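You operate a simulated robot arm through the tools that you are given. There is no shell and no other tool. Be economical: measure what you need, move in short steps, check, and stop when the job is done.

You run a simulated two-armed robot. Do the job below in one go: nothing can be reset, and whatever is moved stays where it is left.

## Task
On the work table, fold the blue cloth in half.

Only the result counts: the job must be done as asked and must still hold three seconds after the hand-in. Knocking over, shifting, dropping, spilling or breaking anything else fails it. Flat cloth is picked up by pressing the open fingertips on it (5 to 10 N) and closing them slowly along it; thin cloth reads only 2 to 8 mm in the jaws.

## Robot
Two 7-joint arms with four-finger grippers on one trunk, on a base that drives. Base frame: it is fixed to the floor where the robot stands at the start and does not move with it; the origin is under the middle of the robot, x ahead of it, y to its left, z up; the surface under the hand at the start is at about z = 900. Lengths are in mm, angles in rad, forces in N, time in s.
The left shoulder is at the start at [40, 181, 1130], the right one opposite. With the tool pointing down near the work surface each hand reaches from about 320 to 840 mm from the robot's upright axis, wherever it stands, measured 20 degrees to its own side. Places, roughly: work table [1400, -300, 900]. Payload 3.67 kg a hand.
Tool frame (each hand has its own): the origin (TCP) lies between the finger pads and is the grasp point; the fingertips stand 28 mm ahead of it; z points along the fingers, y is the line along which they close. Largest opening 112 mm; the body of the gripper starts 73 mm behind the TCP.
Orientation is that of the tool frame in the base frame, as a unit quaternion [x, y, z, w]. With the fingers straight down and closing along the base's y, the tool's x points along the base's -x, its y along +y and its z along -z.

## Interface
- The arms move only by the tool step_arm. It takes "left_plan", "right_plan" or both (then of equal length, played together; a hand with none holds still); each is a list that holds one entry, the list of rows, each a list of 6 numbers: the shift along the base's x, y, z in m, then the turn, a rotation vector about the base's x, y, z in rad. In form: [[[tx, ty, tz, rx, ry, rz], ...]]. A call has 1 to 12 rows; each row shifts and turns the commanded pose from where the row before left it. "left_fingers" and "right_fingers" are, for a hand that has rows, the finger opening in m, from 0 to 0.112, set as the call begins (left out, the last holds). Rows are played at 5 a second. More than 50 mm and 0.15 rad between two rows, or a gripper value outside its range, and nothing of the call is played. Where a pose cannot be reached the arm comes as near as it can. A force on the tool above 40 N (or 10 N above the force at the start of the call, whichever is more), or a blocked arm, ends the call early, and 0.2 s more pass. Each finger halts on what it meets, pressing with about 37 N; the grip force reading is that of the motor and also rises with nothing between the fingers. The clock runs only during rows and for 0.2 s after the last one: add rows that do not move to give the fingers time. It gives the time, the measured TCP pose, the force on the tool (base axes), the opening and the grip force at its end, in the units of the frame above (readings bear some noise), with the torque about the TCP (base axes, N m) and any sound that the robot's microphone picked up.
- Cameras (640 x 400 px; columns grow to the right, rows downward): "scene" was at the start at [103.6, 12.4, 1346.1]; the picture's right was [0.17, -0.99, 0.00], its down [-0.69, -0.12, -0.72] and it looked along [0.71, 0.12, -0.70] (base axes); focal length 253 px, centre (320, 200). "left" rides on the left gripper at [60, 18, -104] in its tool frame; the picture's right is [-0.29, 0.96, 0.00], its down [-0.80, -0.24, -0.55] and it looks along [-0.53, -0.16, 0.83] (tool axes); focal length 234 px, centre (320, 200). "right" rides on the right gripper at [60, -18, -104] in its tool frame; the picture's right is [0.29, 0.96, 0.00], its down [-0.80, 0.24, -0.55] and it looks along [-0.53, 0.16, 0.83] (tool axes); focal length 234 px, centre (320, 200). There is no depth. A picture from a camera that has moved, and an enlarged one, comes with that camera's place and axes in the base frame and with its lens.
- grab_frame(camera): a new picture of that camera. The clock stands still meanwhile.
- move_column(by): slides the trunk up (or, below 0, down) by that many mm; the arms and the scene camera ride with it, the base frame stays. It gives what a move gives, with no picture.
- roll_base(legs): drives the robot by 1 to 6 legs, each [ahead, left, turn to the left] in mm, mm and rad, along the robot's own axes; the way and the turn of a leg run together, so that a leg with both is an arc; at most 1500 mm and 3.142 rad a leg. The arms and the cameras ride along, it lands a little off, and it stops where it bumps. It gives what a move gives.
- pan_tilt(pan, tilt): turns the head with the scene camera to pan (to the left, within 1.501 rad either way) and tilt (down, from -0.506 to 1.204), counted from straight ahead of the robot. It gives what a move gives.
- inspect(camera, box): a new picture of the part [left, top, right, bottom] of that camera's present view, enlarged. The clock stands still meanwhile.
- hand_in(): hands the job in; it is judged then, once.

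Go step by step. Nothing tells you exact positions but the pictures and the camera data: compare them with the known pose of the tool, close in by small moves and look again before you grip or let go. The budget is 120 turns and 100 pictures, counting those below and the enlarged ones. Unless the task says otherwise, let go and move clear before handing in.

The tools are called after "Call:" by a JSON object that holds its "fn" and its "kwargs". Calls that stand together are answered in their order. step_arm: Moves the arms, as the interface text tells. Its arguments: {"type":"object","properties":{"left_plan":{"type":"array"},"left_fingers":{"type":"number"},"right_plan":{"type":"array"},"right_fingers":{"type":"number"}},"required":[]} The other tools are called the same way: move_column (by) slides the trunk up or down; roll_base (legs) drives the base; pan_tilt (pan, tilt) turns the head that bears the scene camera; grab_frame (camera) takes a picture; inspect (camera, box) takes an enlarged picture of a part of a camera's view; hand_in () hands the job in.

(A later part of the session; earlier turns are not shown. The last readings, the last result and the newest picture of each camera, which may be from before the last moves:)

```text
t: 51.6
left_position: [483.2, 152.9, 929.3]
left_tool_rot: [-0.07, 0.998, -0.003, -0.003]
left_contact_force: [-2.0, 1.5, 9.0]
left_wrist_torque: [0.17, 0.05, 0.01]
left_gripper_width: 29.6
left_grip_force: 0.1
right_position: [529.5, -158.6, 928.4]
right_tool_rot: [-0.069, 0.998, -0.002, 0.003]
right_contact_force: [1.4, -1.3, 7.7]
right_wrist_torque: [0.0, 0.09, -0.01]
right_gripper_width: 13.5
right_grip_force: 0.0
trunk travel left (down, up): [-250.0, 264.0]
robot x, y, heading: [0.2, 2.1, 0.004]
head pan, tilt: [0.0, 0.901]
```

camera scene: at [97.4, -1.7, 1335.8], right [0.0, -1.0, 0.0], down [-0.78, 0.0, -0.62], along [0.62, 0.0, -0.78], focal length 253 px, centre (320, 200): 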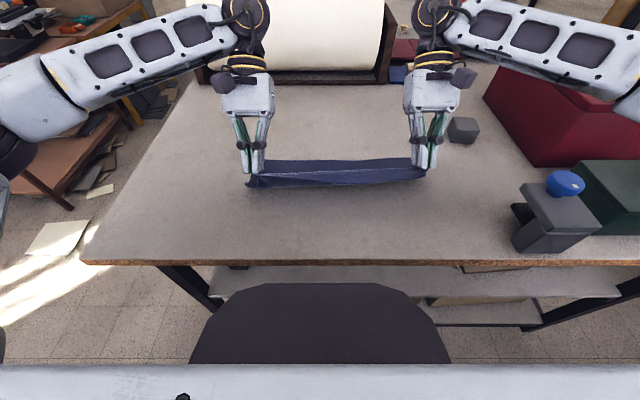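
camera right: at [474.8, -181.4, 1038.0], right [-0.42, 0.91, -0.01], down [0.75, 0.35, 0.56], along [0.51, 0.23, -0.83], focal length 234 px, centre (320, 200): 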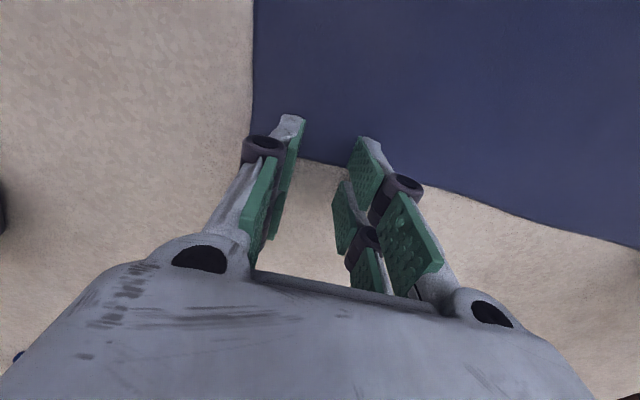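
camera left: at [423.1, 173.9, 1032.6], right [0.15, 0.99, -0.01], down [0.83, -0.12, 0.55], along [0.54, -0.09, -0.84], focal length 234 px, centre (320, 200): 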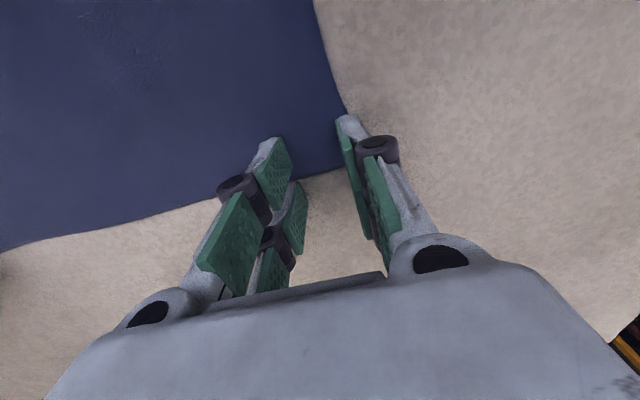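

Call:
{"fn": "step_arm", "kwargs": {"left_plan": [[[0, 0, -0.0005, 0, 0, 0], [0, 0, 0, 0, 0, 0]]], "right_plan": [[[0, 0, -0.0002, 0, 0, 0], [0, 0, 0, 0, 0, 0]]], "left_fingers": 0.026, "right_fingers": 0.01}}

Call:
{"fn": "step_arm", "kwargs": {"left_plan": [[[0, 0, 0, 0, 0, 0], [0, 0, 0, 0, 0, 0]]], "right_plan": [[[0, 0, -0.0002, 0, 0, 0], [0, 0, 0, 0, 0, 0]]], "left_fingers": 0.022, "right_fingers": 0.006}}

Call:
{"fn": "step_arm", "kwargs": {"left_plan": [[[0, 0, 0, 0, 0, 0], [0, 0, 0, 0, 0, 0]]], "right_plan": [[[0, 0, 0, 0, 0, 0], [0, 0, 0, 0, 0, 0]]], "left_fingers": 0.018, "right_fingers": 0.0}}

Call:
{"fn": "step_arm", "kwargs": {"left_plan": [[[0, 0, 0, 0, 0, 0], [0, 0, 0, 0, 0, 0]]], "left_fingers": 0.014}}

```text
t: 52.2
left_position: [483.5, 151.3, 929.1]
left_tool_rot: [-0.07, 0.998, -0.003, -0.002]
left_contact_force: [2.4, -0.2, 12.4]
left_wrist_torque: [0.09, -0.04, -0.03]
left_gripper_width: 24.8
left_grip_force: 0.0
right_position: [529.5, -159.2, 927.5]
right_tool_rot: [-0.07, 0.998, -0.002, 0.002]
right_contact_force: [1.7, 3.5, 17.5]
right_wrist_torque: [0.1, 0.2, -0.02]
right_gripper_width: 9.7
right_grip_force: 0.1
trunk travel left (down, up): [-250.0, 264.0]
robot x, y, heading: [1.6, 0.7, -0.005]
head pan, tilt: [0.0, 0.901]
```

```text
t: 52.9
left_position: [483.6, 149.8, 928.4]
left_tool_rot: [-0.07, 0.998, -0.001, -0.003]
left_contact_force: [0.7, 1.2, 13.8]
left_wrist_torque: [0.06, -0.02, -0.01]
left_gripper_width: 22.6
left_grip_force: 0.5
right_position: [530.5, -161.6, 928.0]
right_tool_rot: [-0.07, 0.998, 0.0, 0.002]
right_contact_force: [-1.0, 7.9, 32.4]
right_wrist_torque: [0.24, 0.45, -0.1]
right_gripper_width: 6.7
right_grip_force: 0.6
trunk travel left (down, up): [-250.0, 264.0]
robot x, y, heading: [-2.5, 0.4, 0.001]
head pan, tilt: [0.0, 0.901]
```

```text
t: 53.5
left_position: [482.4, 149.5, 928.6]
left_tool_rot: [-0.07, 0.998, -0.002, -0.003]
left_contact_force: [0.1, -2.3, 11.0]
left_wrist_torque: [-0.06, 0.03, -0.01]
left_gripper_width: 17.4
left_grip_force: 0.1
right_position: [530.1, -160.5, 926.7]
right_tool_rot: [-0.07, 0.998, -0.001, 0.001]
right_contact_force: [-1.7, 9.1, 27.9]
right_wrist_torque: [0.19, 0.46, -0.13]
right_gripper_width: 1.9
right_grip_force: 36.8
trunk travel left (down, up): [-250.0, 264.0]
robot x, y, heading: [0.9, -1.1, -0.002]
head pan, tilt: [0.0, 0.901]
```

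```text
t: 54.0
left_position: [482.1, 150.1, 929.1]
left_tool_rot: [-0.07, 0.998, -0.001, -0.003]
left_contact_force: [-0.6, -2.9, 6.7]
left_wrist_torque: [-0.01, 0.01, 0.03]
left_gripper_width: 14.9
left_grip_force: 0.8
right_position: [529.8, -161.4, 927.0]
right_tool_rot: [-0.07, 0.998, -0.001, 0.002]
right_contact_force: [-2.5, 9.1, 28.9]
right_wrist_torque: [0.14, 0.53, -0.13]
right_gripper_width: 2.0
right_grip_force: 37.0
trunk travel left (down, up): [-250.0, 264.0]
robot x, y, heading: [-1.3, 0.9, 0.002]
head pan, tilt: [0.0, 0.901]
```

The right holds cloth at 2 mm. I'll finish closing the left.

Call:
{"fn": "step_arm", "kwargs": {"left_plan": [[[0, 0, 0, 0, 0, 0], [0, 0, 0, 0, 0, 0]]], "left_fingers": 0.01}}

Call:
{"fn": "step_arm", "kwargs": {"left_plan": [[[0, 0, -0.0003, 0, 0, 0], [0, 0, 0, 0, 0, 0]]], "left_fingers": 0.006}}

Call:
{"fn": "step_arm", "kwargs": {"left_plan": [[[0, 0, 0, 0, 0, 0], [0, 0, 0, 0, 0, 0]]], "left_fingers": 0.0}}

Call:
{"fn": "grab_frame", "kwargs": {"camera": "left"}}

Call:
{"fn": "grab_frame", "kwargs": {"camera": "right"}}

```text
t: 54.6
left_position: [483.1, 150.8, 927.7]
left_tool_rot: [-0.07, 0.998, -0.001, -0.004]
left_contact_force: [-1.0, -0.1, 1.9]
left_wrist_torque: [0.01, -0.01, -0.02]
left_gripper_width: 9.5
left_grip_force: 0.2
right_position: [529.5, -162.2, 927.6]
right_tool_rot: [-0.069, 0.998, 0.0, 0.002]
right_contact_force: [-3.1, 5.8, 30.3]
right_wrist_torque: [0.13, 0.49, -0.11]
right_gripper_width: 2.4
right_grip_force: 37.1
trunk travel left (down, up): [-250.0, 264.0]
robot x, y, heading: [-0.4, 3.6, 0.005]
head pan, tilt: [0.0, 0.901]
```

```text
t: 55.2
left_position: [483.0, 150.5, 927.3]
left_tool_rot: [-0.069, 0.998, -0.001, -0.003]
left_contact_force: [-0.9, 0.2, 2.5]
left_wrist_torque: [0.02, -0.01, 0.01]
left_gripper_width: 5.9
left_grip_force: 0.1
right_position: [530.0, -161.4, 926.5]
right_tool_rot: [-0.07, 0.998, 0.0, 0.001]
right_contact_force: [-3.0, 6.2, 26.7]
right_wrist_torque: [0.06, 0.44, -0.11]
right_gripper_width: 2.4
right_grip_force: 37.0
trunk travel left (down, up): [-250.0, 264.0]
robot x, y, heading: [0.3, -2.7, -0.005]
head pan, tilt: [0.0, 0.901]
```

```text
t: 55.9
left_position: [481.2, 149.9, 927.0]
left_tool_rot: [-0.069, 0.998, -0.002, -0.003]
left_contact_force: [-0.4, 0.4, 0.0]
left_wrist_torque: [0.0, 0.01, 0.02]
left_gripper_width: 0.0
left_grip_force: 35.8
right_position: [529.7, -162.6, 926.7]
right_tool_rot: [-0.069, 0.998, -0.001, 0.002]
right_contact_force: [-2.6, 5.3, 26.8]
right_wrist_torque: [0.08, 0.44, -0.1]
right_gripper_width: 2.4
right_grip_force: 36.8
trunk travel left (down, up): [-250.0, 264.0]
robot x, y, heading: [4.1, -2.9, 0.001]
head pan, tilt: [0.0, 0.901]
```

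```text
46 pictures are left
camera left: at [421.7, 161.1, 1031.4], right [0.15, 0.99, 0.0], down [0.83, -0.12, 0.55], along [0.54, -0.09, -0.84], focal length 234 px, centre (320, 200)
```

left: 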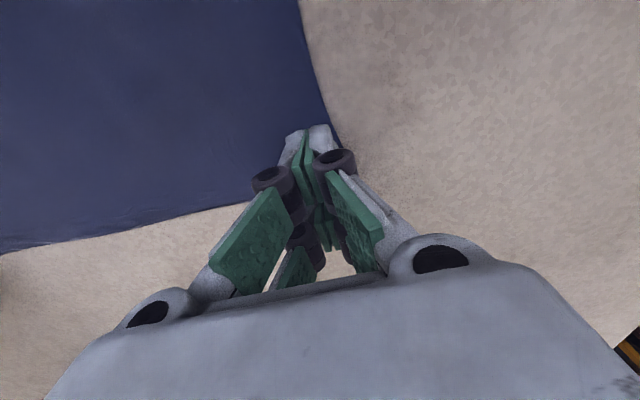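

```text
45 pictures are left
camera right: at [472.1, -187.0, 1031.1], right [-0.42, 0.91, 0.0], down [0.75, 0.35, 0.56], along [0.51, 0.23, -0.83], focal length 234 px, centre (320, 200)
```

right: 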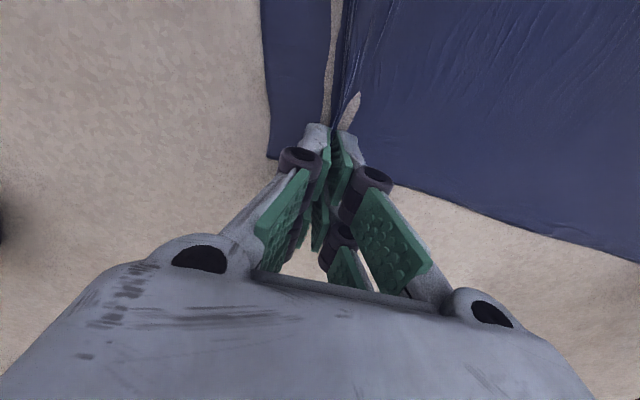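

Call:
{"fn": "inspect", "kwargs": {"camera": "right", "box": [240, 0, 440, 180]}}

Call:
{"fn": "inspect", "kwargs": {"camera": "scene", "box": [220, 130, 460, 280]}}

```text
2.22 times, centred on (340, 90) of right
camera zoom: at [472.1, -187.0, 1031.1], right [-0.42, 0.91, 0.0], down [0.75, 0.35, 0.56], along [0.51, 0.23, -0.83], focal length 520 px, centre (276, 444)
```

zoom: 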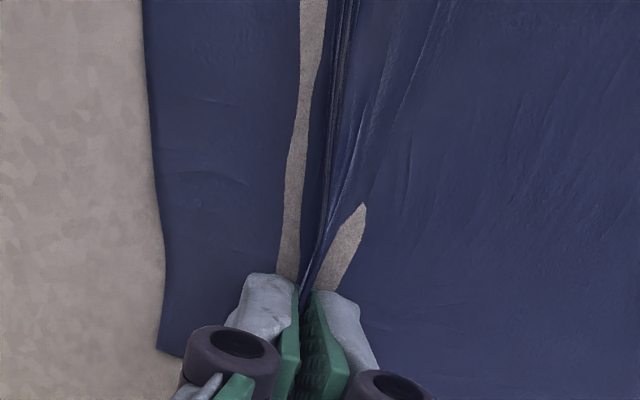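

```text
2.67 times, centred on (340, 205) of scene
camera zoom: at [94.1, 1.1, 1336.1], right [0.0, -1.0, 0.0], down [-0.78, 0.0, -0.62], along [0.62, 0.0, -0.78], focal length 676 px, centre (267, 187)
```

zoom: 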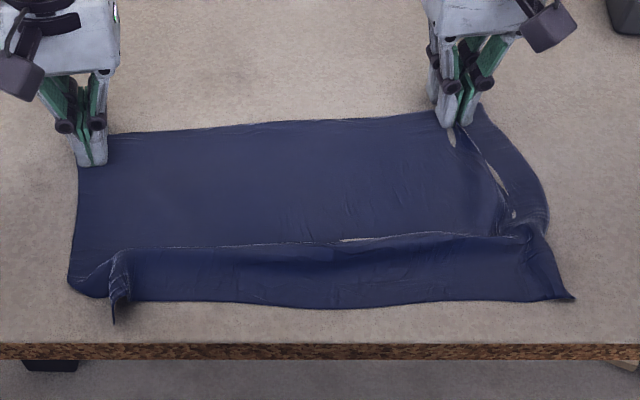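

The light patches are just the cloth pressed into the table under the right hand, and lifting will free it. I'll ease the right up, then redo the left grip with firmer pressure.

Call:
{"fn": "step_arm", "kwargs": {"left_plan": [[[0, 0, 0.003, 0, 0, 0], [0, 0, 0.003, 0, 0, 0], [0.005, 0, 0, 0, 0, 0]]], "right_plan": [[[0, 0, 0.002, 0, 0, 0], [0, 0, 0.002, 0, 0, 0], [0, 0, 0.002, 0, 0, 0]]]}}

Call:
{"fn": "step_arm", "kwargs": {"left_plan": [[[0, 0, 0, 0, 0, 0], [0, 0, -0.002, 0, 0, 0], [0, 0, -0.002, 0, 0, 0], [0, 0, -0.001, 0, 0, 0], [0, 0, 0, 0, 0, 0]]], "left_fingers": 0.03}}

Call:
{"fn": "grab_frame", "kwargs": {"camera": "left"}}

```text
t: 56.6
left_position: [490.8, 148.8, 932.5]
left_tool_rot: [-0.07, 0.998, 0.0, -0.005]
left_contact_force: [1.0, 0.6, 0.3]
left_wrist_torque: [0.0, 0.0, -0.01]
left_gripper_width: 0.0
left_grip_force: 35.6
right_position: [531.2, -165.6, 928.4]
right_tool_rot: [-0.069, 0.998, -0.002, -0.002]
right_contact_force: [-0.3, 0.1, 0.8]
right_wrist_torque: [-0.02, 0.01, -0.03]
right_gripper_width: 2.4
right_grip_force: 36.4
trunk travel left (down, up): [-250.0, 264.0]
robot x, y, heading: [-2.0, 1.1, -0.002]
head pan, tilt: [0.0, 0.901]
```

```text
t: 57.9
left_position: [489.7, 149.5, 928.9]
left_tool_rot: [-0.071, 0.997, -0.001, -0.004]
left_contact_force: [2.3, 2.9, 14.4]
left_wrist_torque: [0.02, -0.1, 0.01]
left_gripper_width: 30.0
left_grip_force: 0.1
right_position: [531.5, -163.5, 930.4]
right_tool_rot: [-0.07, 0.998, 0.0, 0.0]
right_contact_force: [-0.2, -0.3, -0.5]
right_wrist_torque: [-0.04, -0.03, -0.03]
right_gripper_width: 2.2
right_grip_force: 37.1
trunk travel left (down, up): [-250.0, 264.0]
robot x, y, heading: [0.9, 2.2, -0.003]
head pan, tilt: [0.0, 0.901]
```

```text
42 pictures are left
camera left: at [428.7, 159.9, 1032.5], right [0.15, 0.99, 0.0], down [0.83, -0.12, 0.55], along [0.54, -0.09, -0.84], focal length 234 px, centre (320, 200)
```

left: 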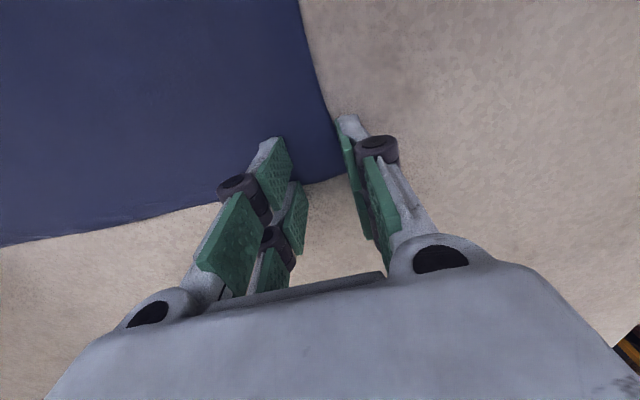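

The cloth shifted right while I was gripping, so the left outer finger is off its side; the corner is now at about (500, 167). I'll move the left to (497, 135) and press again.

Call:
{"fn": "step_arm", "kwargs": {"left_plan": [[[0, 0, 0.004, 0, 0, 0], [0.007, -0.014, 0, 0, 0, 0], [0, 0, -0.002, 0, 0, 0], [0, 0, -0.002, 0, 0, 0], [0, 0, 0, 0, 0, 0], [0, 0, 0, 0, 0, 0]]]}}

Call:
{"fn": "grab_frame", "kwargs": {"camera": "left"}}

```text
t: 59.2
left_position: [497.0, 135.1, 929.1]
left_tool_rot: [-0.069, 0.998, 0.0, -0.003]
left_contact_force: [1.1, 0.3, 18.8]
left_wrist_torque: [0.11, 0.03, -0.04]
left_gripper_width: 29.8
left_grip_force: 0.1
right_position: [531.3, -163.0, 930.9]
right_tool_rot: [-0.07, 0.998, 0.0, 0.0]
right_contact_force: [-0.6, -0.6, 0.3]
right_wrist_torque: [0.01, -0.06, 0.02]
right_gripper_width: 2.1
right_grip_force: 37.7
trunk travel left (down, up): [-250.0, 264.0]
robot x, y, heading: [0.2, -2.7, 0.006]
head pan, tilt: [0.0, 0.901]
```

```text
41 pictures are left
camera left: at [436.1, 145.1, 1032.6], right [0.15, 0.99, 0.0], down [0.83, -0.13, 0.55], along [0.54, -0.09, -0.84], focal length 234 px, centre (320, 200)
```

left: 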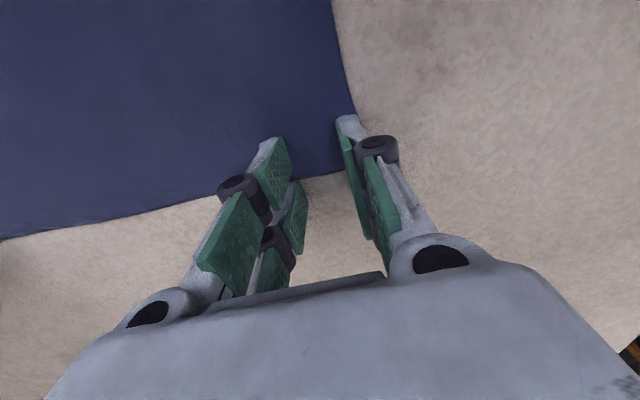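

The left is pressing at 19 N with both fingers on the cloth. I'll close it slowly.

Call:
{"fn": "step_arm", "kwargs": {"left_plan": [[[0, 0, 0, 0, 0, 0], [0, 0, 0, 0, 0, 0]]], "left_fingers": 0.025}}

Call:
{"fn": "step_arm", "kwargs": {"left_plan": [[[0, 0, 0, 0, 0, 0], [0, 0, 0, 0, 0, 0]]], "left_fingers": 0.02}}

Call:
{"fn": "step_arm", "kwargs": {"left_plan": [[[0, 0, -0.0001, 0, 0, 0], [0, 0, 0, 0, 0, 0]]], "left_fingers": 0.016}}

Call:
{"fn": "step_arm", "kwargs": {"left_plan": [[[0, 0, -0.0002, 0, 0, 0], [0, 0, 0, 0, 0, 0]]], "left_fingers": 0.012}}

```text
t: 59.9
left_position: [496.8, 134.9, 927.8]
left_tool_rot: [-0.069, 0.998, 0.0, -0.003]
left_contact_force: [3.0, 1.2, 25.2]
left_wrist_torque: [0.15, 0.01, 0.0]
left_gripper_width: 23.8
left_grip_force: 0.0
right_position: [532.2, -163.7, 931.0]
right_tool_rot: [-0.07, 0.998, 0.001, 0.001]
right_contact_force: [-0.6, 0.4, -0.1]
right_wrist_torque: [0.01, -0.02, -0.02]
right_gripper_width: 2.4
right_grip_force: 37.4
trunk travel left (down, up): [-250.0, 264.0]
robot x, y, heading: [-4.4, 0.7, 0.0]
head pan, tilt: [0.0, 0.901]
```

```text
t: 60.5
left_position: [497.0, 134.9, 928.6]
left_tool_rot: [-0.069, 0.998, 0.0, -0.004]
left_contact_force: [1.7, 1.4, 26.3]
left_wrist_torque: [0.19, 0.13, -0.02]
left_gripper_width: 18.8
left_grip_force: 0.1
right_position: [530.6, -164.9, 932.0]
right_tool_rot: [-0.07, 0.998, 0.0, 0.001]
right_contact_force: [0.3, 0.4, -0.2]
right_wrist_torque: [0.02, -0.01, -0.03]
right_gripper_width: 2.3
right_grip_force: 37.1
trunk travel left (down, up): [-250.0, 264.0]
robot x, y, heading: [-1.8, 0.7, -0.002]
head pan, tilt: [0.0, 0.901]
```

```text
t: 61.0
left_position: [496.0, 134.9, 928.1]
left_tool_rot: [-0.069, 0.998, 0.0, -0.003]
left_contact_force: [3.6, 2.8, 30.5]
left_wrist_torque: [0.27, 0.07, -0.04]
left_gripper_width: 16.4
left_grip_force: 0.3
right_position: [531.5, -163.6, 931.4]
right_tool_rot: [-0.069, 0.998, -0.001, 0.001]
right_contact_force: [0.0, 1.0, 0.1]
right_wrist_torque: [0.01, 0.01, -0.04]
right_gripper_width: 2.1
right_grip_force: 37.4
trunk travel left (down, up): [-250.0, 264.0]
robot x, y, heading: [-0.8, -1.2, -0.001]
head pan, tilt: [0.0, 0.901]
```

```text
t: 61.6
left_position: [496.0, 135.2, 928.2]
left_tool_rot: [-0.069, 0.998, -0.001, -0.004]
left_contact_force: [1.6, -1.7, 28.6]
left_wrist_torque: [0.09, 0.14, 0.02]
left_gripper_width: 11.1
left_grip_force: 0.0
right_position: [530.9, -164.7, 931.8]
right_tool_rot: [-0.069, 0.998, 0.0, 0.0]
right_contact_force: [-0.1, 1.4, -0.3]
right_wrist_torque: [0.07, -0.01, -0.02]
right_gripper_width: 2.3
right_grip_force: 36.5
trunk travel left (down, up): [-250.0, 264.0]
robot x, y, heading: [-0.4, 0.7, 0.004]
head pan, tilt: [0.0, 0.901]
```

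Call:
{"fn": "step_arm", "kwargs": {"left_plan": [[[0, 0, 0.0003, 0, 0, 0], [0, 0, 0, 0, 0, 0]]], "left_fingers": 0.008}}

Call:
{"fn": "step_arm", "kwargs": {"left_plan": [[[0, 0, 0, 0, 0, 0], [0, 0, 0, 0, 0, 0]]], "left_fingers": 0.004}}

Call:
{"fn": "step_arm", "kwargs": {"left_plan": [[[0, 0, 0, 0, 0, 0], [0, 0, 0, 0, 0, 0]]], "left_fingers": 0.0}}

Call:
{"fn": "grab_frame", "kwargs": {"camera": "left"}}

```text
t: 62.2
left_position: [495.7, 134.8, 926.8]
left_tool_rot: [-0.07, 0.998, -0.001, -0.004]
left_contact_force: [-2.1, -4.0, 21.3]
left_wrist_torque: [-0.05, 0.18, 0.1]
left_gripper_width: 7.9
left_grip_force: 0.0
right_position: [530.5, -164.1, 929.7]
right_tool_rot: [-0.07, 0.998, 0.0, 0.001]
right_contact_force: [-0.8, 3.2, -0.3]
right_wrist_torque: [0.09, 0.0, -0.04]
right_gripper_width: 2.4
right_grip_force: 37.3
trunk travel left (down, up): [-250.0, 264.0]
robot x, y, heading: [-0.5, 0.2, 0.004]
head pan, tilt: [0.0, 0.901]
```

```text
t: 62.9
left_position: [495.8, 134.4, 926.7]
left_tool_rot: [-0.07, 0.998, 0.0, -0.005]
left_contact_force: [-2.0, -3.8, 16.3]
left_wrist_torque: [-0.07, 0.12, 0.09]
left_gripper_width: 4.7
left_grip_force: 0.4
right_position: [531.2, -164.4, 931.4]
right_tool_rot: [-0.07, 0.998, -0.001, 0.002]
right_contact_force: [-0.4, 2.5, -0.4]
right_wrist_torque: [0.05, -0.01, -0.04]
right_gripper_width: 2.3
right_grip_force: 37.3
trunk travel left (down, up): [-250.0, 264.0]
robot x, y, heading: [2.2, -0.4, 0.003]
head pan, tilt: [0.0, 0.901]
```

```text
t: 63.5
left_position: [497.4, 134.6, 927.1]
left_tool_rot: [-0.071, 0.997, 0.0, -0.004]
left_contact_force: [0.6, -2.3, 9.6]
left_wrist_torque: [-0.09, 0.01, 0.09]
left_gripper_width: 1.8
left_grip_force: 39.1
right_position: [531.8, -164.1, 930.5]
right_tool_rot: [-0.069, 0.998, 0.0, 0.0]
right_contact_force: [-0.4, 2.1, 0.6]
right_wrist_torque: [0.06, -0.01, -0.01]
right_gripper_width: 2.5
right_grip_force: 36.6
trunk travel left (down, up): [-250.0, 264.0]
robot x, y, heading: [-0.6, -1.2, -0.002]
head pan, tilt: [0.0, 0.901]
```

```text
40 pictures are left
camera left: at [436.3, 145.9, 1031.1], right [0.15, 0.99, 0.0], down [0.83, -0.13, 0.55], along [0.54, -0.08, -0.84], focal length 234 px, centre (320, 200)
```

left: 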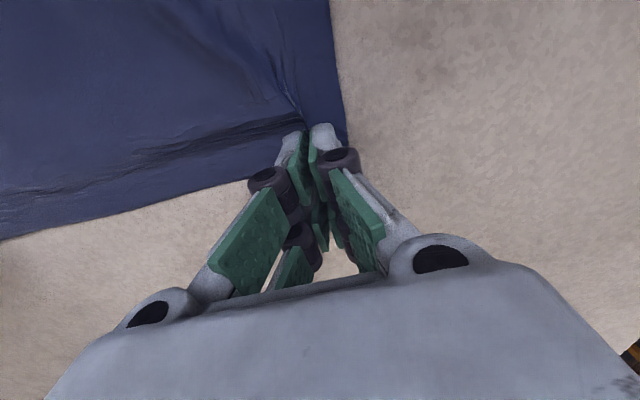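

Both far corners are held. I'll lift the cloth straight up so it hangs free and the near hem drops open, and square the hands while I do it.

Call:
{"fn": "step_arm", "kwargs": {"left_plan": [[[0, 0, 0.03, 0, 0, 0], [0, 0, 0.042, 0, 0, -0.028], [0, 0, 0.042, 0, 0, -0.028], [0, 0, 0.042, 0, 0, -0.028], [0, 0, 0.042, 0, 0, -0.028], [0, 0, 0.042, 0, 0, -0.028], [0, 0, 0, 0, 0, 0], [0, 0, 0, 0, 0, 0], [0, 0, 0, 0, 0, 0]]], "right_plan": [[[0, 0, 0.027, 0, 0, 0], [-0.006, 0, 0.042, 0, 0, -0.028], [-0.006, 0, 0.042, 0, 0, -0.028], [-0.007, 0, 0.042, 0, 0, -0.028], [-0.007, 0, 0.042, 0, 0, -0.028], [-0.008, 0, 0.042, 0, 0, -0.028], [0, 0, 0, 0, 0, 0], [0, 0, 0, 0, 0, 0], [0, 0, 0, 0, 0, 0]]]}}

Call:
{"fn": "grab_frame", "kwargs": {"camera": "scene"}}

```text
t: 65.5
left_position: [495.8, 137.8, 1167.2]
left_tool_rot: [0.0, 1.0, 0.0, -0.005]
left_contact_force: [-0.5, -0.7, 0.0]
left_wrist_torque: [-0.02, 0.0, 0.01]
left_gripper_width: 0.2
left_grip_force: 36.0
right_position: [497.9, -165.9, 1167.1]
right_tool_rot: [-0.001, 1.0, 0.0, -0.001]
right_contact_force: [0.6, -0.4, -0.5]
right_wrist_torque: [-0.01, 0.02, 0.04]
right_gripper_width: 2.1
right_grip_force: 36.8
trunk travel left (down, up): [-250.0, 264.0]
robot x, y, heading: [-0.4, -0.3, -0.0]
head pan, tilt: [0.0, 0.901]
```

```text
39 pictures are left
camera scene: at [98.0, -1.4, 1335.7], right [0.0, -1.0, 0.0], down [-0.78, 0.0, -0.62], along [0.62, 0.0, -0.78], focal length 253 px, centre (320, 200)
```

scene: 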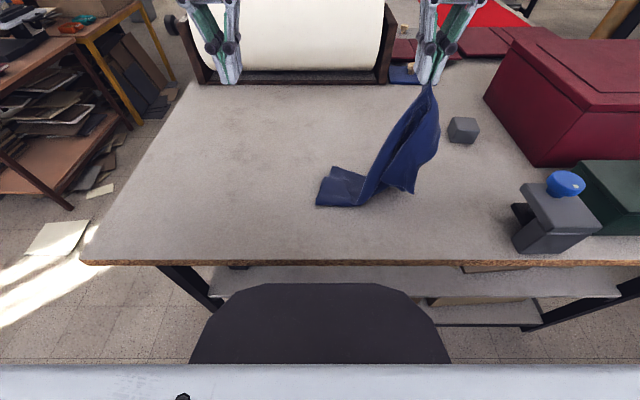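

The left grip slipped during the lift, so the cloth hangs from the right hand only. I'll look closely before acting.

Call:
{"fn": "inspect", "kwargs": {"camera": "scene", "box": [300, 70, 460, 220]}}

Call:
{"fn": "grab_frame", "kwargs": {"camera": "right"}}

```text
2.67 times, centred on (380, 145) of scene
camera zoom: at [98.0, -1.4, 1335.7], right [0.0, -1.0, 0.0], down [-0.78, 0.0, -0.62], along [0.62, 0.0, -0.78], focal length 676 px, centre (160, 347)
```

zoom: 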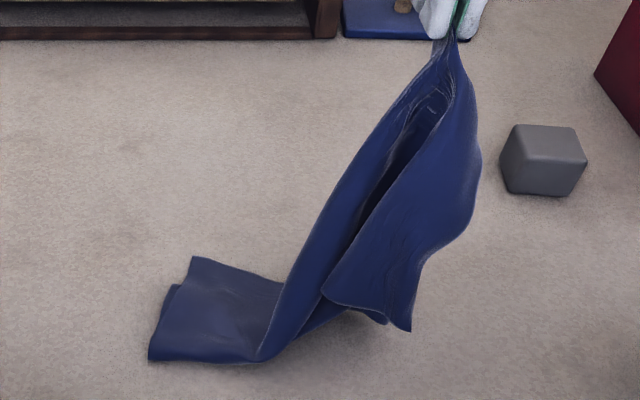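

```text
37 pictures are left
camera right: at [436.6, -182.1, 1271.7], right [-0.29, 0.96, 0.0], down [0.8, 0.24, 0.55], along [0.53, 0.16, -0.83], focal length 234 px, centre (320, 200)
```

right: 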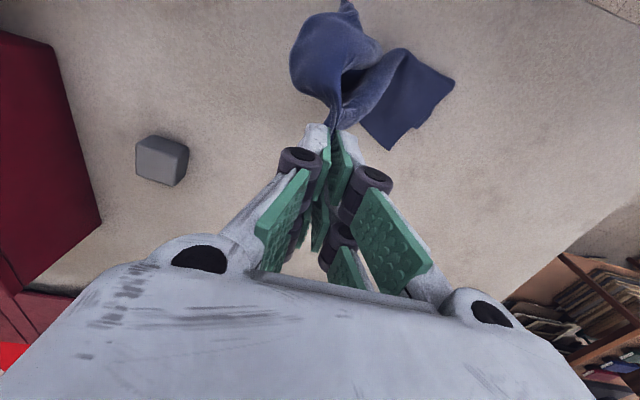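

The cloth hangs from its far-right corner, and the near-right corner dangles on my side. I'll move the right hand up and inward and the left hand aside, so the left can take that dangling corner in the air.

Call:
{"fn": "step_arm", "kwargs": {"left_plan": [[[-0.02, 0.04, -0.02, 0, -0.1, 0], [-0.02, 0.04, -0.02, 0, -0.1, 0], [-0.03, 0.03, -0.02, 0, -0.1, 0], [-0.03, 0.02, -0.02, 0, -0.1, 0], [-0.03, 0, -0.02, 0, -0.1, 0], [-0.02, 0, -0.02, 0, -0.1, 0], [0, 0, -0.02, 0, -0.1, 0], [0, 0, -0.02, 0, -0.1, 0], [0, 0, 0, 0, 0, 0], [0, 0, 0, 0, 0, 0]]], "right_plan": [[[0, 0.013, 0.012, 0, 0, 0], [0, 0.013, 0.012, 0, 0, 0], [0, 0.013, 0.012, 0, 0, 0], [0, 0.013, 0.012, 0, 0, 0], [0, 0.013, 0.012, 0, 0, 0], [0, 0.013, 0.012, 0, 0, 0], [0, 0.013, 0.012, 0, 0, 0], [0, 0.013, 0.012, 0, 0, 0], [0, 0, 0, 0, 0, 0], [0, 0, 0, 0, 0, 0]]], "left_fingers": 0.08}}

Call:
{"fn": "grab_frame", "kwargs": {"camera": "scene"}}

Call:
{"fn": "grab_frame", "kwargs": {"camera": "left"}}

```text
t: 67.7
left_position: [478.5, 272.7, 1072.7]
left_tool_rot: [0.0, 0.923, 0.0, 0.384]
left_contact_force: [-0.6, 1.3, 0.0]
left_wrist_torque: [-0.01, -0.03, 0.02]
left_gripper_width: 79.9
left_grip_force: 0.0
left hand out of reach, approached as far as the arm can: row 5, 6, 7, 8
right_position: [498.3, -60.5, 1264.5]
right_tool_rot: [0.0, 1.0, 0.0, 0.0]
right_contact_force: [0.5, -0.1, -0.3]
right_wrist_torque: [-0.02, 0.03, 0.02]
right_gripper_width: 2.3
right_grip_force: 37.0
trunk travel left (down, up): [-250.0, 264.0]
robot x, y, heading: [0.2, 3.2, -0.001]
head pan, tilt: [0.0, 0.901]
```

```text
36 pictures are left
camera scene: at [98.3, -1.1, 1335.7], right [0.0, -1.0, 0.0], down [-0.78, 0.0, -0.62], along [0.62, 0.0, -0.78], focal length 253 px, centre (320, 200)
```

scene: 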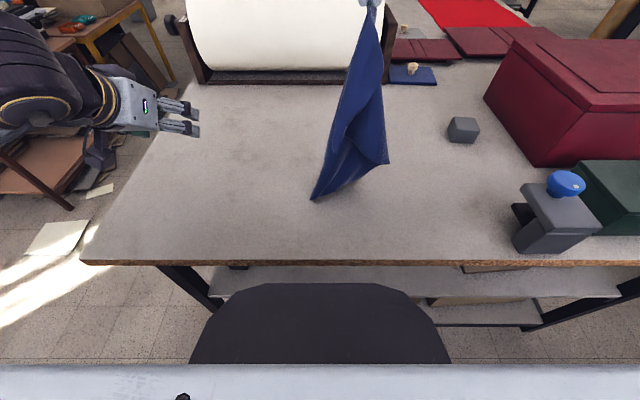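

```text
35 pictures are left
camera left: at [362.3, 291.3, 1102.9], right [0.2, 0.96, 0.2], down [0.17, -0.24, 0.96], along [0.96, -0.16, -0.21], focal length 234 px, centre (320, 200)
```

left: 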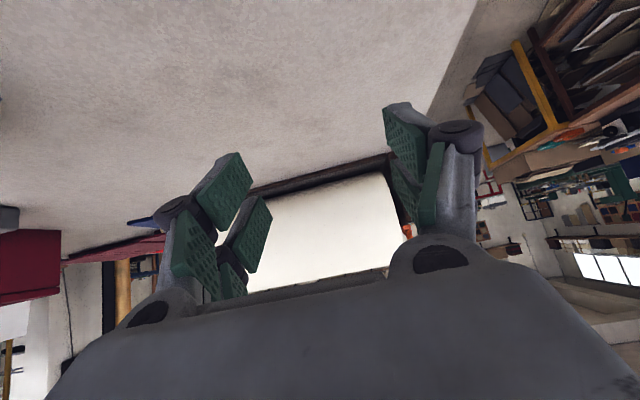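

Call:
{"fn": "inspect", "kwargs": {"camera": "scene", "box": [290, 0, 430, 210]}}

Call:
{"fn": "grab_frame", "kwargs": {"camera": "right"}}

```text
1.90 times, centred on (360, 105) of scene
camera zoom: at [98.3, -1.1, 1335.7], right [0.0, -1.0, 0.0], down [-0.78, 0.0, -0.62], along [0.62, 0.0, -0.78], focal length 483 px, centre (244, 381)
```

zoom: 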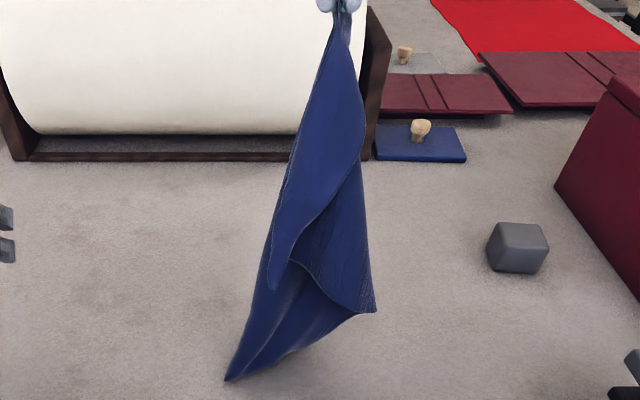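

```text
33 pictures are left
camera right: at [437.8, -77.4, 1368.7], right [-0.29, 0.96, 0.0], down [0.8, 0.24, 0.55], along [0.53, 0.16, -0.83], focal length 234 px, centre (320, 200)
```

right: 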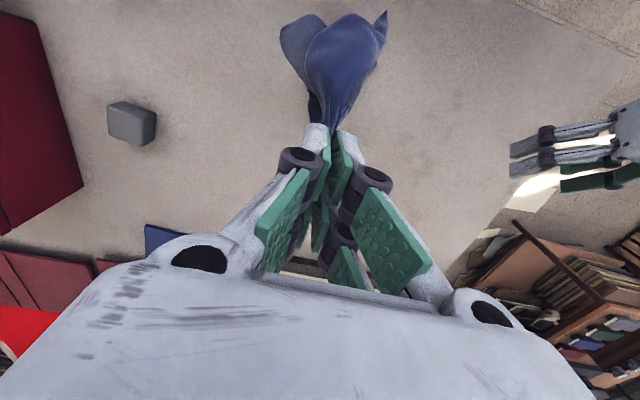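

Comparing the two views, the dangling near-right corner is at about (397, -24, 1080), which is too close in for the left hand. I'll carry the cloth 100 mm forward with the right hand and then look again from both cameras.

Call:
{"fn": "step_arm", "kwargs": {"right_plan": [[[0.017, 0, 0, 0, 0, 0], [0.017, 0, 0, 0, 0, 0], [0.017, 0, 0, 0, 0, 0], [0.017, 0, 0, 0, 0, 0], [0.016, 0, 0, 0, 0, 0], [0.016, 0, 0, 0, 0, 0], [0, 0, 0, 0, 0, 0], [0, 0, 0, 0, 0, 0], [0, 0, 0, 0, 0, 0], [0, 0, 0, 0, 0, 0]]], "left_plan": [[[0, -0.02, 0, 0, 0, 0], [0, -0.02, 0, 0, 0, 0], [0, -0.02, 0, 0, 0, -0.08], [0, -0.02, 0, 0, 0, -0.08], [0, -0.02, 0, 0, 0, -0.08], [0, 0, 0, 0, 0, -0.08], [0, 0, 0, 0, 0, -0.08], [0, 0, 0, 0, 0, -0.08], [0, 0, 0, 0, 0, 0], [0, 0, 0, 0, 0, 0]]]}}

Call:
{"fn": "grab_frame", "kwargs": {"camera": "left"}}

Call:
{"fn": "inspect", "kwargs": {"camera": "scene", "box": [270, 0, 430, 220]}}

```text
t: 69.8
left_position: [478.0, 171.9, 1072.9]
left_tool_rot: [0.22, 0.897, -0.091, 0.373]
left_contact_force: [0.0, -0.3, -0.5]
left_wrist_torque: [0.02, -0.01, 0.05]
left_gripper_width: 80.1
left_grip_force: 0.1
right_position: [597.7, -60.6, 1265.8]
right_tool_rot: [0.0, 1.0, 0.0, 0.001]
right_contact_force: [-0.4, 0.4, -0.6]
right_wrist_torque: [-0.02, 0.02, 0.01]
right_gripper_width: 2.4
right_grip_force: 36.6
trunk travel left (down, up): [-250.0, 264.0]
robot x, y, heading: [3.0, 1.5, 0.001]
head pan, tilt: [0.0, 0.901]
```

```text
32 pictures are left
camera left: at [382.8, 242.5, 1103.4], right [0.62, 0.76, 0.2], down [0.04, -0.29, 0.96], along [0.78, -0.59, -0.21], focal length 234 px, centre (320, 200)
```

left: 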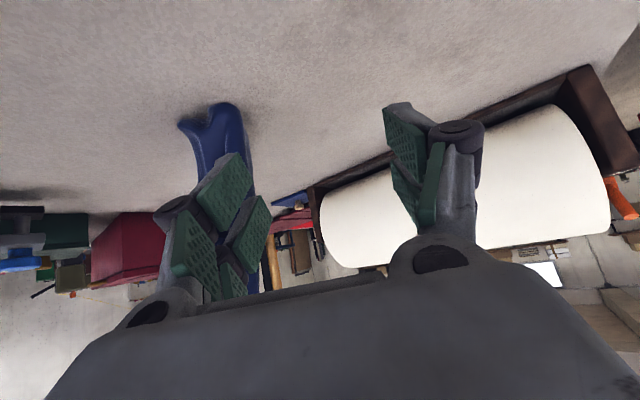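

```text
1.82 times, centred on (350, 110) of scene
camera zoom: at [98.2, -1.3, 1335.7], right [0.0, -1.0, 0.0], down [-0.78, 0.0, -0.62], along [0.62, 0.0, -0.78], focal length 461 px, centre (266, 364)
```

zoom: 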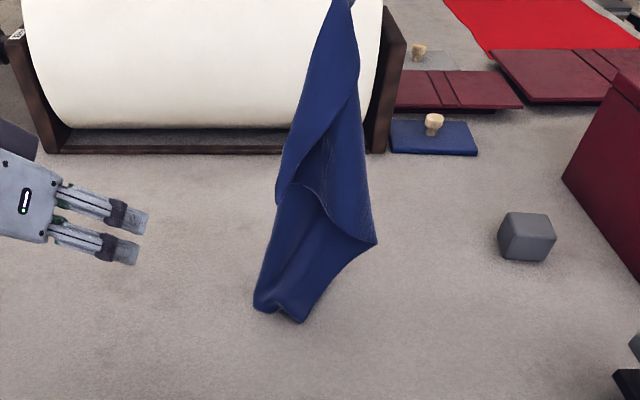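

The corner I want is the front tip of the flap, at about (550, -17, 1056). I'll bring the left hand to a standoff in front of it and look.

Call:
{"fn": "step_arm", "kwargs": {"left_plan": [[[0, -0.02, 0.01, 0, 0, 0.05], [0, -0.025, 0.01, 0, 0, 0.05], [0, -0.025, 0.01, 0, 0, 0.05], [0, -0.025, 0.01, 0, 0, 0.05], [0.005, -0.025, 0.01, 0, 0, 0.05], [0.005, -0.025, 0.004, 0, 0, 0.03], [0.006, -0.025, 0, 0, 0, 0], [0.006, -0.007, 0, 0, 0, 0], [0, 0, 0, 0, 0, 0]]]}}

Call:
{"fn": "grab_frame", "kwargs": {"camera": "left"}}

Call:
{"fn": "inspect", "kwargs": {"camera": "scene", "box": [270, 0, 430, 220]}}

```text
t: 71.8
left_position: [498.8, -7.5, 1127.5]
left_tool_rot: [0.092, 0.918, -0.038, 0.383]
left_contact_force: [1.1, 0.1, 0.0]
left_wrist_torque: [-0.01, -0.03, -0.01]
left_gripper_width: 79.9
left_grip_force: 0.1
right_position: [597.0, -61.6, 1264.9]
right_tool_rot: [0.0, 1.0, 0.0, 0.0]
right_contact_force: [0.2, -1.0, -0.9]
right_wrist_torque: [0.04, 0.01, 0.02]
right_gripper_width: 2.6
right_grip_force: 37.0
trunk travel left (down, up): [-250.0, 264.0]
robot x, y, heading: [-2.5, 1.4, 0.002]
head pan, tilt: [0.0, 0.901]
```

```text
30 pictures are left
camera left: at [389.1, 35.2, 1158.4], right [0.39, 0.9, 0.2], down [0.12, -0.27, 0.96], along [0.91, -0.35, -0.21], focal length 234 px, centre (320, 200)
```

left: 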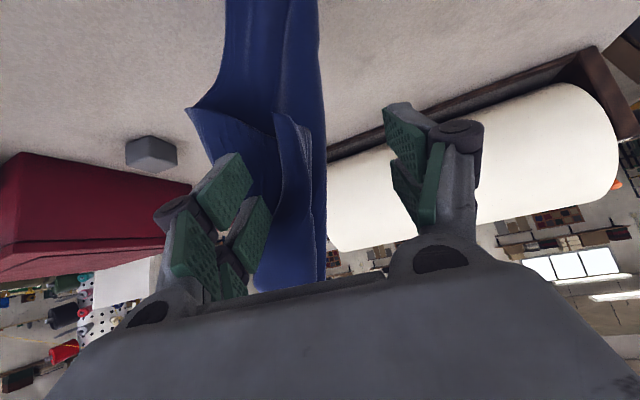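

```text
1.82 times, centred on (350, 110) of scene
camera zoom: at [98.1, -1.4, 1335.7], right [0.0, -1.0, 0.0], down [-0.78, 0.0, -0.62], along [0.62, 0.0, -0.78], focal length 461 px, centre (266, 364)
```

zoom: 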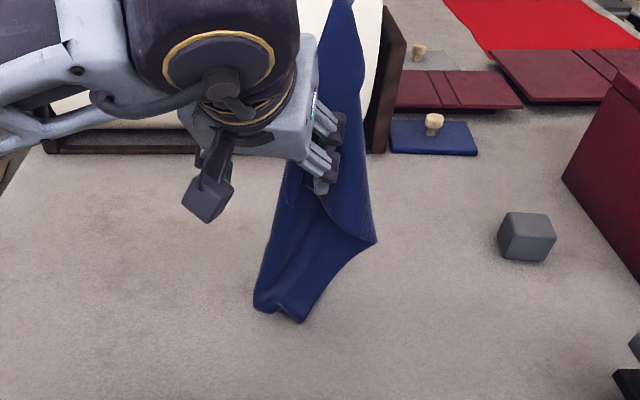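

The left camera shows the corner flap between the fingers, nearer the right-hand pad, at about (490, -18, 1088). I'll centre on it and close partway to check.

Call:
{"fn": "step_arm", "kwargs": {"left_plan": [[[0, -0.015, -0.004, 0, 0, 0], [0, 0, 0, 0, 0, 0], [0, 0, 0, 0, 0, 0]]], "left_fingers": 0.06}}

Call:
{"fn": "grab_frame", "kwargs": {"camera": "left"}}

```text
t: 72.7
left_position: [499.4, -23.4, 1124.7]
left_tool_rot: [0.092, 0.918, -0.039, 0.383]
left_contact_force: [0.3, 0.2, -0.1]
left_wrist_torque: [0.0, -0.01, -0.01]
left_gripper_width: 60.0
left_grip_force: 0.1
right_position: [596.7, -61.0, 1266.0]
right_tool_rot: [0.0, 1.0, 0.0, 0.001]
right_contact_force: [0.4, -0.7, 0.5]
right_wrist_torque: [0.01, 0.0, 0.06]
right_gripper_width: 2.4
right_grip_force: 36.7
trunk travel left (down, up): [-250.0, 264.0]
robot x, y, heading: [1.0, 2.0, 0.001]
head pan, tilt: [0.0, 0.901]
```

```text
28 pictures are left
camera left: at [389.3, 19.5, 1155.3], right [0.39, 0.9, 0.2], down [0.12, -0.27, 0.96], along [0.91, -0.35, -0.21], focal length 234 px, centre (320, 200)
```

left: 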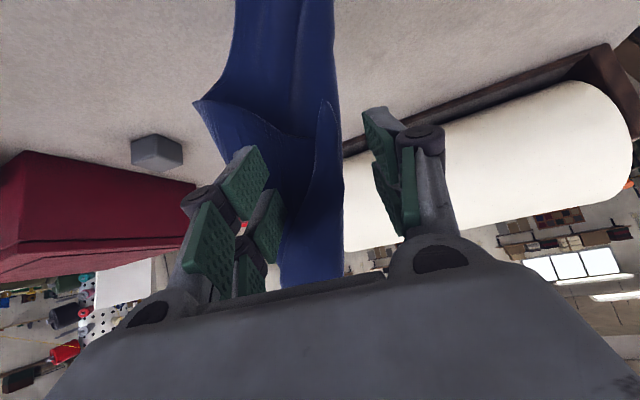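

The flap is now centred between the pads, so I'll close on it.

Call:
{"fn": "step_arm", "kwargs": {"left_plan": [[[0.004, 0, -0.004, 0, 0, 0], [0.004, 0, -0.004, 0, 0, 0], [0, 0, 0, 0, 0, 0]]], "left_fingers": 0.025}}

Call:
{"fn": "step_arm", "kwargs": {"left_plan": [[[0, 0, 0, 0, 0, 0], [0, 0, 0, 0, 0, 0], [0, 0, 0, 0, 0, 0]]], "left_fingers": 0.0}}

Call:
{"fn": "grab_frame", "kwargs": {"camera": "left"}}

```text
t: 73.5
left_position: [507.4, -21.2, 1116.0]
left_tool_rot: [0.091, 0.918, -0.038, 0.383]
left_contact_force: [0.3, -0.1, 0.4]
left_wrist_torque: [-0.01, -0.02, -0.04]
left_gripper_width: 24.9
left_grip_force: 0.0
right_position: [597.3, -60.8, 1266.8]
right_tool_rot: [0.0, 1.0, 0.0, 0.0]
right_contact_force: [0.1, -1.0, 0.7]
right_wrist_torque: [0.01, 0.0, 0.03]
right_gripper_width: 2.4
right_grip_force: 36.9
trunk travel left (down, up): [-250.0, 264.0]
robot x, y, heading: [0.1, -2.7, 0.001]
head pan, tilt: [0.0, 0.901]
```

```text
t: 74.2
left_position: [507.0, -20.5, 1115.5]
left_tool_rot: [0.092, 0.918, -0.038, 0.383]
left_contact_force: [-0.4, -0.2, -0.1]
left_wrist_torque: [-0.04, 0.0, -0.03]
left_gripper_width: 2.7
left_grip_force: 38.0
right_position: [596.1, -60.7, 1266.3]
right_tool_rot: [0.001, 1.0, -0.001, -0.001]
right_contact_force: [0.7, -0.5, -0.6]
right_wrist_torque: [-0.05, -0.05, 0.03]
right_gripper_width: 2.6
right_grip_force: 37.5
trunk travel left (down, up): [-250.0, 264.0]
robot x, y, heading: [-1.0, -2.3, -0.002]
head pan, tilt: [0.0, 0.901]
```

```text
27 pictures are left
camera left: at [396.9, 21.0, 1146.5], right [0.39, 0.9, 0.2], down [0.12, -0.27, 0.96], along [0.91, -0.35, -0.21], focal length 234 px, centre (320, 200)
```

left: 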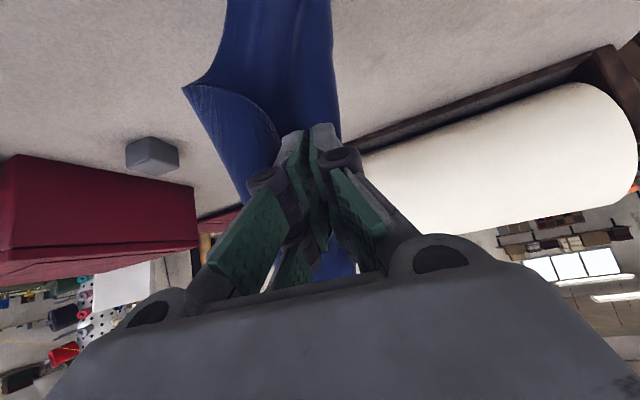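

The left jaws hold cloth at 2.7 mm. I'll draw the left hand up and away to level with the right, so the short edge stretches between the hands and the cloth hangs lengthwise.

Call:
{"fn": "step_arm", "kwargs": {"left_plan": [[[0.004, 0.012, 0.02, 0, 0.05, 0.02], [0.006, 0.015, 0.02, 0, 0.08, 0.025], [0.01, 0.017, 0.02, 0, 0.1, 0.025], [0.012, 0.018, 0.02, 0, 0.1, 0.025], [0.014, 0.018, 0.02, 0, 0.1, 0.025], [0.014, 0.02, 0.018, 0, 0.1, 0.025], [0.014, 0.02, 0.016, 0, 0.1, 0.025], [0.014, 0.02, 0.016, 0, 0.1, 0.02], [0, 0, 0, 0, 0, 0], [0, 0, 0, 0, 0, 0], [0, 0, 0, 0, 0, 0]]]}}

Call:
{"fn": "pan_tilt", "kwargs": {"pan": 0.0, "tilt": 0.6}}

Call:
{"fn": "grab_frame", "kwargs": {"camera": "scene"}}

```text
t: 76.0
left_position: [580.0, 95.2, 1253.5]
left_tool_rot: [0.01, 0.997, -0.035, 0.068]
left_contact_force: [-8.8, -24.6, -3.3]
left_wrist_torque: [-0.09, 0.13, -0.85]
left_gripper_width: 2.8
left_grip_force: 37.2
right_position: [594.9, -51.9, 1265.3]
right_tool_rot: [-0.004, 1.0, 0.006, 0.003]
right_contact_force: [7.8, 24.5, 2.9]
right_wrist_torque: [0.78, -0.2, -0.73]
right_gripper_width: 3.2
right_grip_force: 37.2
trunk travel left (down, up): [-250.0, 264.0]
robot x, y, heading: [-0.6, -2.6, -0.001]
head pan, tilt: [0.0, 0.901]
stopped in row 8 (left hand): the force on the tool passed its limit at 44 N (the readings are from after the stop); the commanded pose is now the measured one
```

```text
t: 76.8
left_position: [580.8, 97.0, 1254.2]
left_tool_rot: [0.008, 0.997, -0.034, 0.067]
left_contact_force: [-11.8, -35.7, -3.7]
left_wrist_torque: [-0.14, 0.17, -1.2]
left_gripper_width: 3.5
left_grip_force: 36.8
right_position: [597.2, -55.2, 1266.1]
right_tool_rot: [-0.003, 1.0, 0.006, 0.004]
right_contact_force: [11.0, 34.6, 3.6]
right_wrist_torque: [1.03, -0.24, -1.06]
right_gripper_width: 3.6
right_grip_force: 36.5
trunk travel left (down, up): [-250.0, 264.0]
robot x, y, heading: [1.6, 1.6, -0.0]
head pan, tilt: [0.0, 0.6]
```

```text
26 pictures are left
camera scene: at [111.2, -1.3, 1360.4], right [0.0, -1.0, 0.0], down [-0.57, 0.0, -0.82], along [0.82, 0.0, -0.57], focal length 253 px, centre (320, 200)
```

scene: 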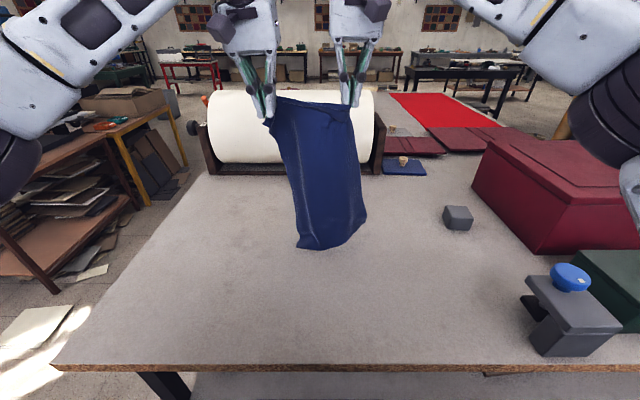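

Now the cloth hangs like a towel from its short edge, pulled tight. I'll slacken slightly and inspect it.

Call:
{"fn": "step_arm", "kwargs": {"left_plan": [[[0.004, -0.006, 0.004, 0, 0, 0], [0.004, -0.004, 0.004, 0, 0, 0], [0.003, -0.002, 0.002, 0, 0, 0], [0, 0, 0, 0, 0, 0]]]}}

Call:
{"fn": "inspect", "kwargs": {"camera": "scene", "box": [240, 60, 400, 260]}}

Call:
{"fn": "grab_frame", "kwargs": {"camera": "right"}}

```text
t: 77.8
left_position: [592.7, 87.0, 1262.8]
left_tool_rot: [0.006, 0.997, -0.034, 0.066]
left_contact_force: [-11.0, -23.0, -4.6]
left_wrist_torque: [-0.02, 0.17, -0.86]
left_gripper_width: 2.7
left_grip_force: 36.6
right_position: [596.3, -54.9, 1266.8]
right_tool_rot: [-0.003, 1.0, 0.004, 0.003]
right_contact_force: [10.5, 24.0, 4.5]
right_wrist_torque: [0.74, -0.21, -0.77]
right_gripper_width: 2.9
right_grip_force: 37.2
trunk travel left (down, up): [-250.0, 264.0]
robot x, y, heading: [-0.2, -3.3, 0.002]
head pan, tilt: [0.0, 0.6]
```

```text
2.00 times, centred on (320, 160) of scene
camera zoom: at [111.1, -1.3, 1360.5], right [0.0, -1.0, 0.0], down [-0.57, 0.0, -0.82], along [0.82, 0.0, -0.57], focal length 507 px, centre (320, 280)
```

zoom: 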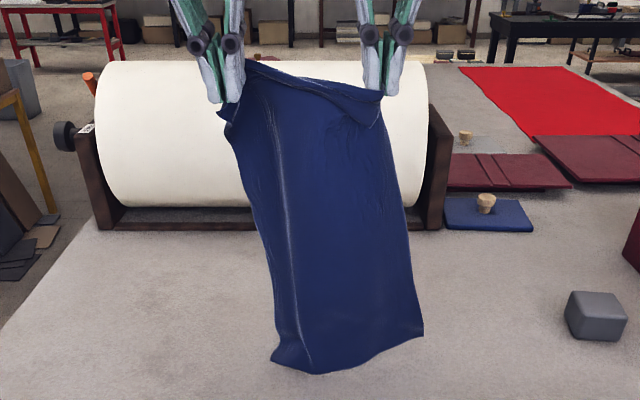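

```text
24 pictures are left
camera right: at [536.0, -73.9, 1369.1], right [-0.29, 0.96, 0.01], down [0.79, 0.24, 0.56], along [0.53, 0.17, -0.83], focal length 234 px, centre (320, 200)
```

right: 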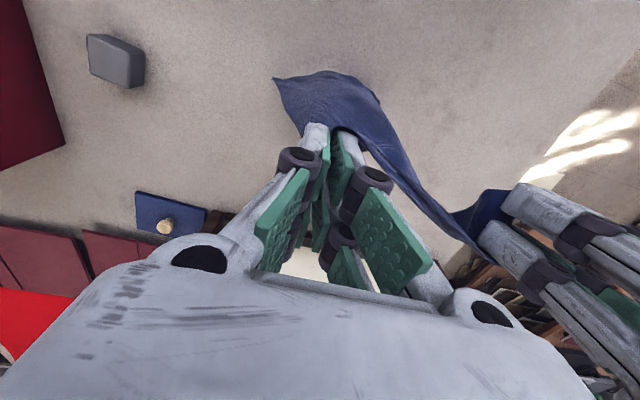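

The short-edge hem hangs on my side of the pinch, which is the right side for folding back toward me. I'll relax the tension, raise the left a little to straighten the hang, lift clear and carry the cloth nearer.

Call:
{"fn": "step_arm", "kwargs": {"left_plan": [[[0, -0.004, 0.012, 0, 0, 0], [-0.01, -0.003, 0.015, 0, 0, 0], [-0.02, 0, 0.015, 0, 0, 0], [-0.025, 0, 0.012, 0, 0, 0], [-0.025, 0, 0, 0, 0, 0], [-0.025, 0, 0, 0, 0, 0], [-0.025, 0, 0, 0, 0, 0], [-0.012, 0, 0, 0, 0, 0], [0, 0, 0, 0, 0, 0], [0, 0, 0, 0, 0, 0], [0, 0, 0, 0, 0, 0], [0, 0, 0, 0, 0, 0]]], "right_plan": [[[0, 0, 0.01, 0, 0, 0], [-0.01, 0, 0.01, 0, 0, 0], [-0.02, 0, 0.01, 0, 0, 0], [-0.025, 0, 0.005, 0, 0, 0], [-0.025, 0, 0, 0, 0, 0], [-0.025, 0, 0, 0, 0, 0], [-0.025, 0, 0, 0, 0, 0], [-0.016, 0, 0, 0, 0, 0], [0, 0, 0, 0, 0, 0], [0, 0, 0, 0, 0, 0], [0, 0, 0, 0, 0, 0], [0, 0, 0, 0, 0, 0]]]}}

Call:
{"fn": "grab_frame", "kwargs": {"camera": "scene"}}

```text
t: 80.3
left_position: [449.1, 80.6, 1317.3]
left_tool_rot: [0.004, 0.997, -0.034, 0.068]
left_contact_force: [-6.4, -12.9, -5.9]
left_wrist_torque: [-0.08, 0.2, -0.47]
left_gripper_width: 2.0
left_grip_force: 36.2
right_position: [451.1, -55.8, 1301.8]
right_tool_rot: [-0.003, 1.0, 0.004, 0.001]
right_contact_force: [7.6, 14.5, 4.5]
right_wrist_torque: [0.49, -0.1, -0.42]
right_gripper_width: 2.6
right_grip_force: 37.2
trunk travel left (down, up): [-250.0, 264.0]
robot x, y, heading: [-0.2, -0.7, 0.001]
head pan, tilt: [0.0, 0.6]
```

```text
23 pictures are left
camera scene: at [111.1, -1.5, 1360.5], right [0.0, -1.0, 0.0], down [-0.57, 0.0, -0.82], along [0.82, 0.0, -0.57], focal length 253 px, centre (320, 200)
```

scene: 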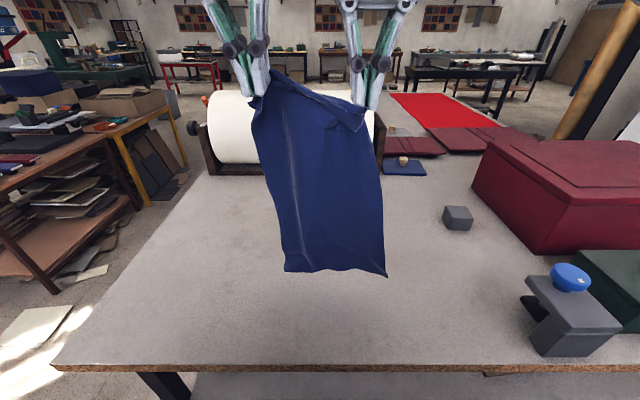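

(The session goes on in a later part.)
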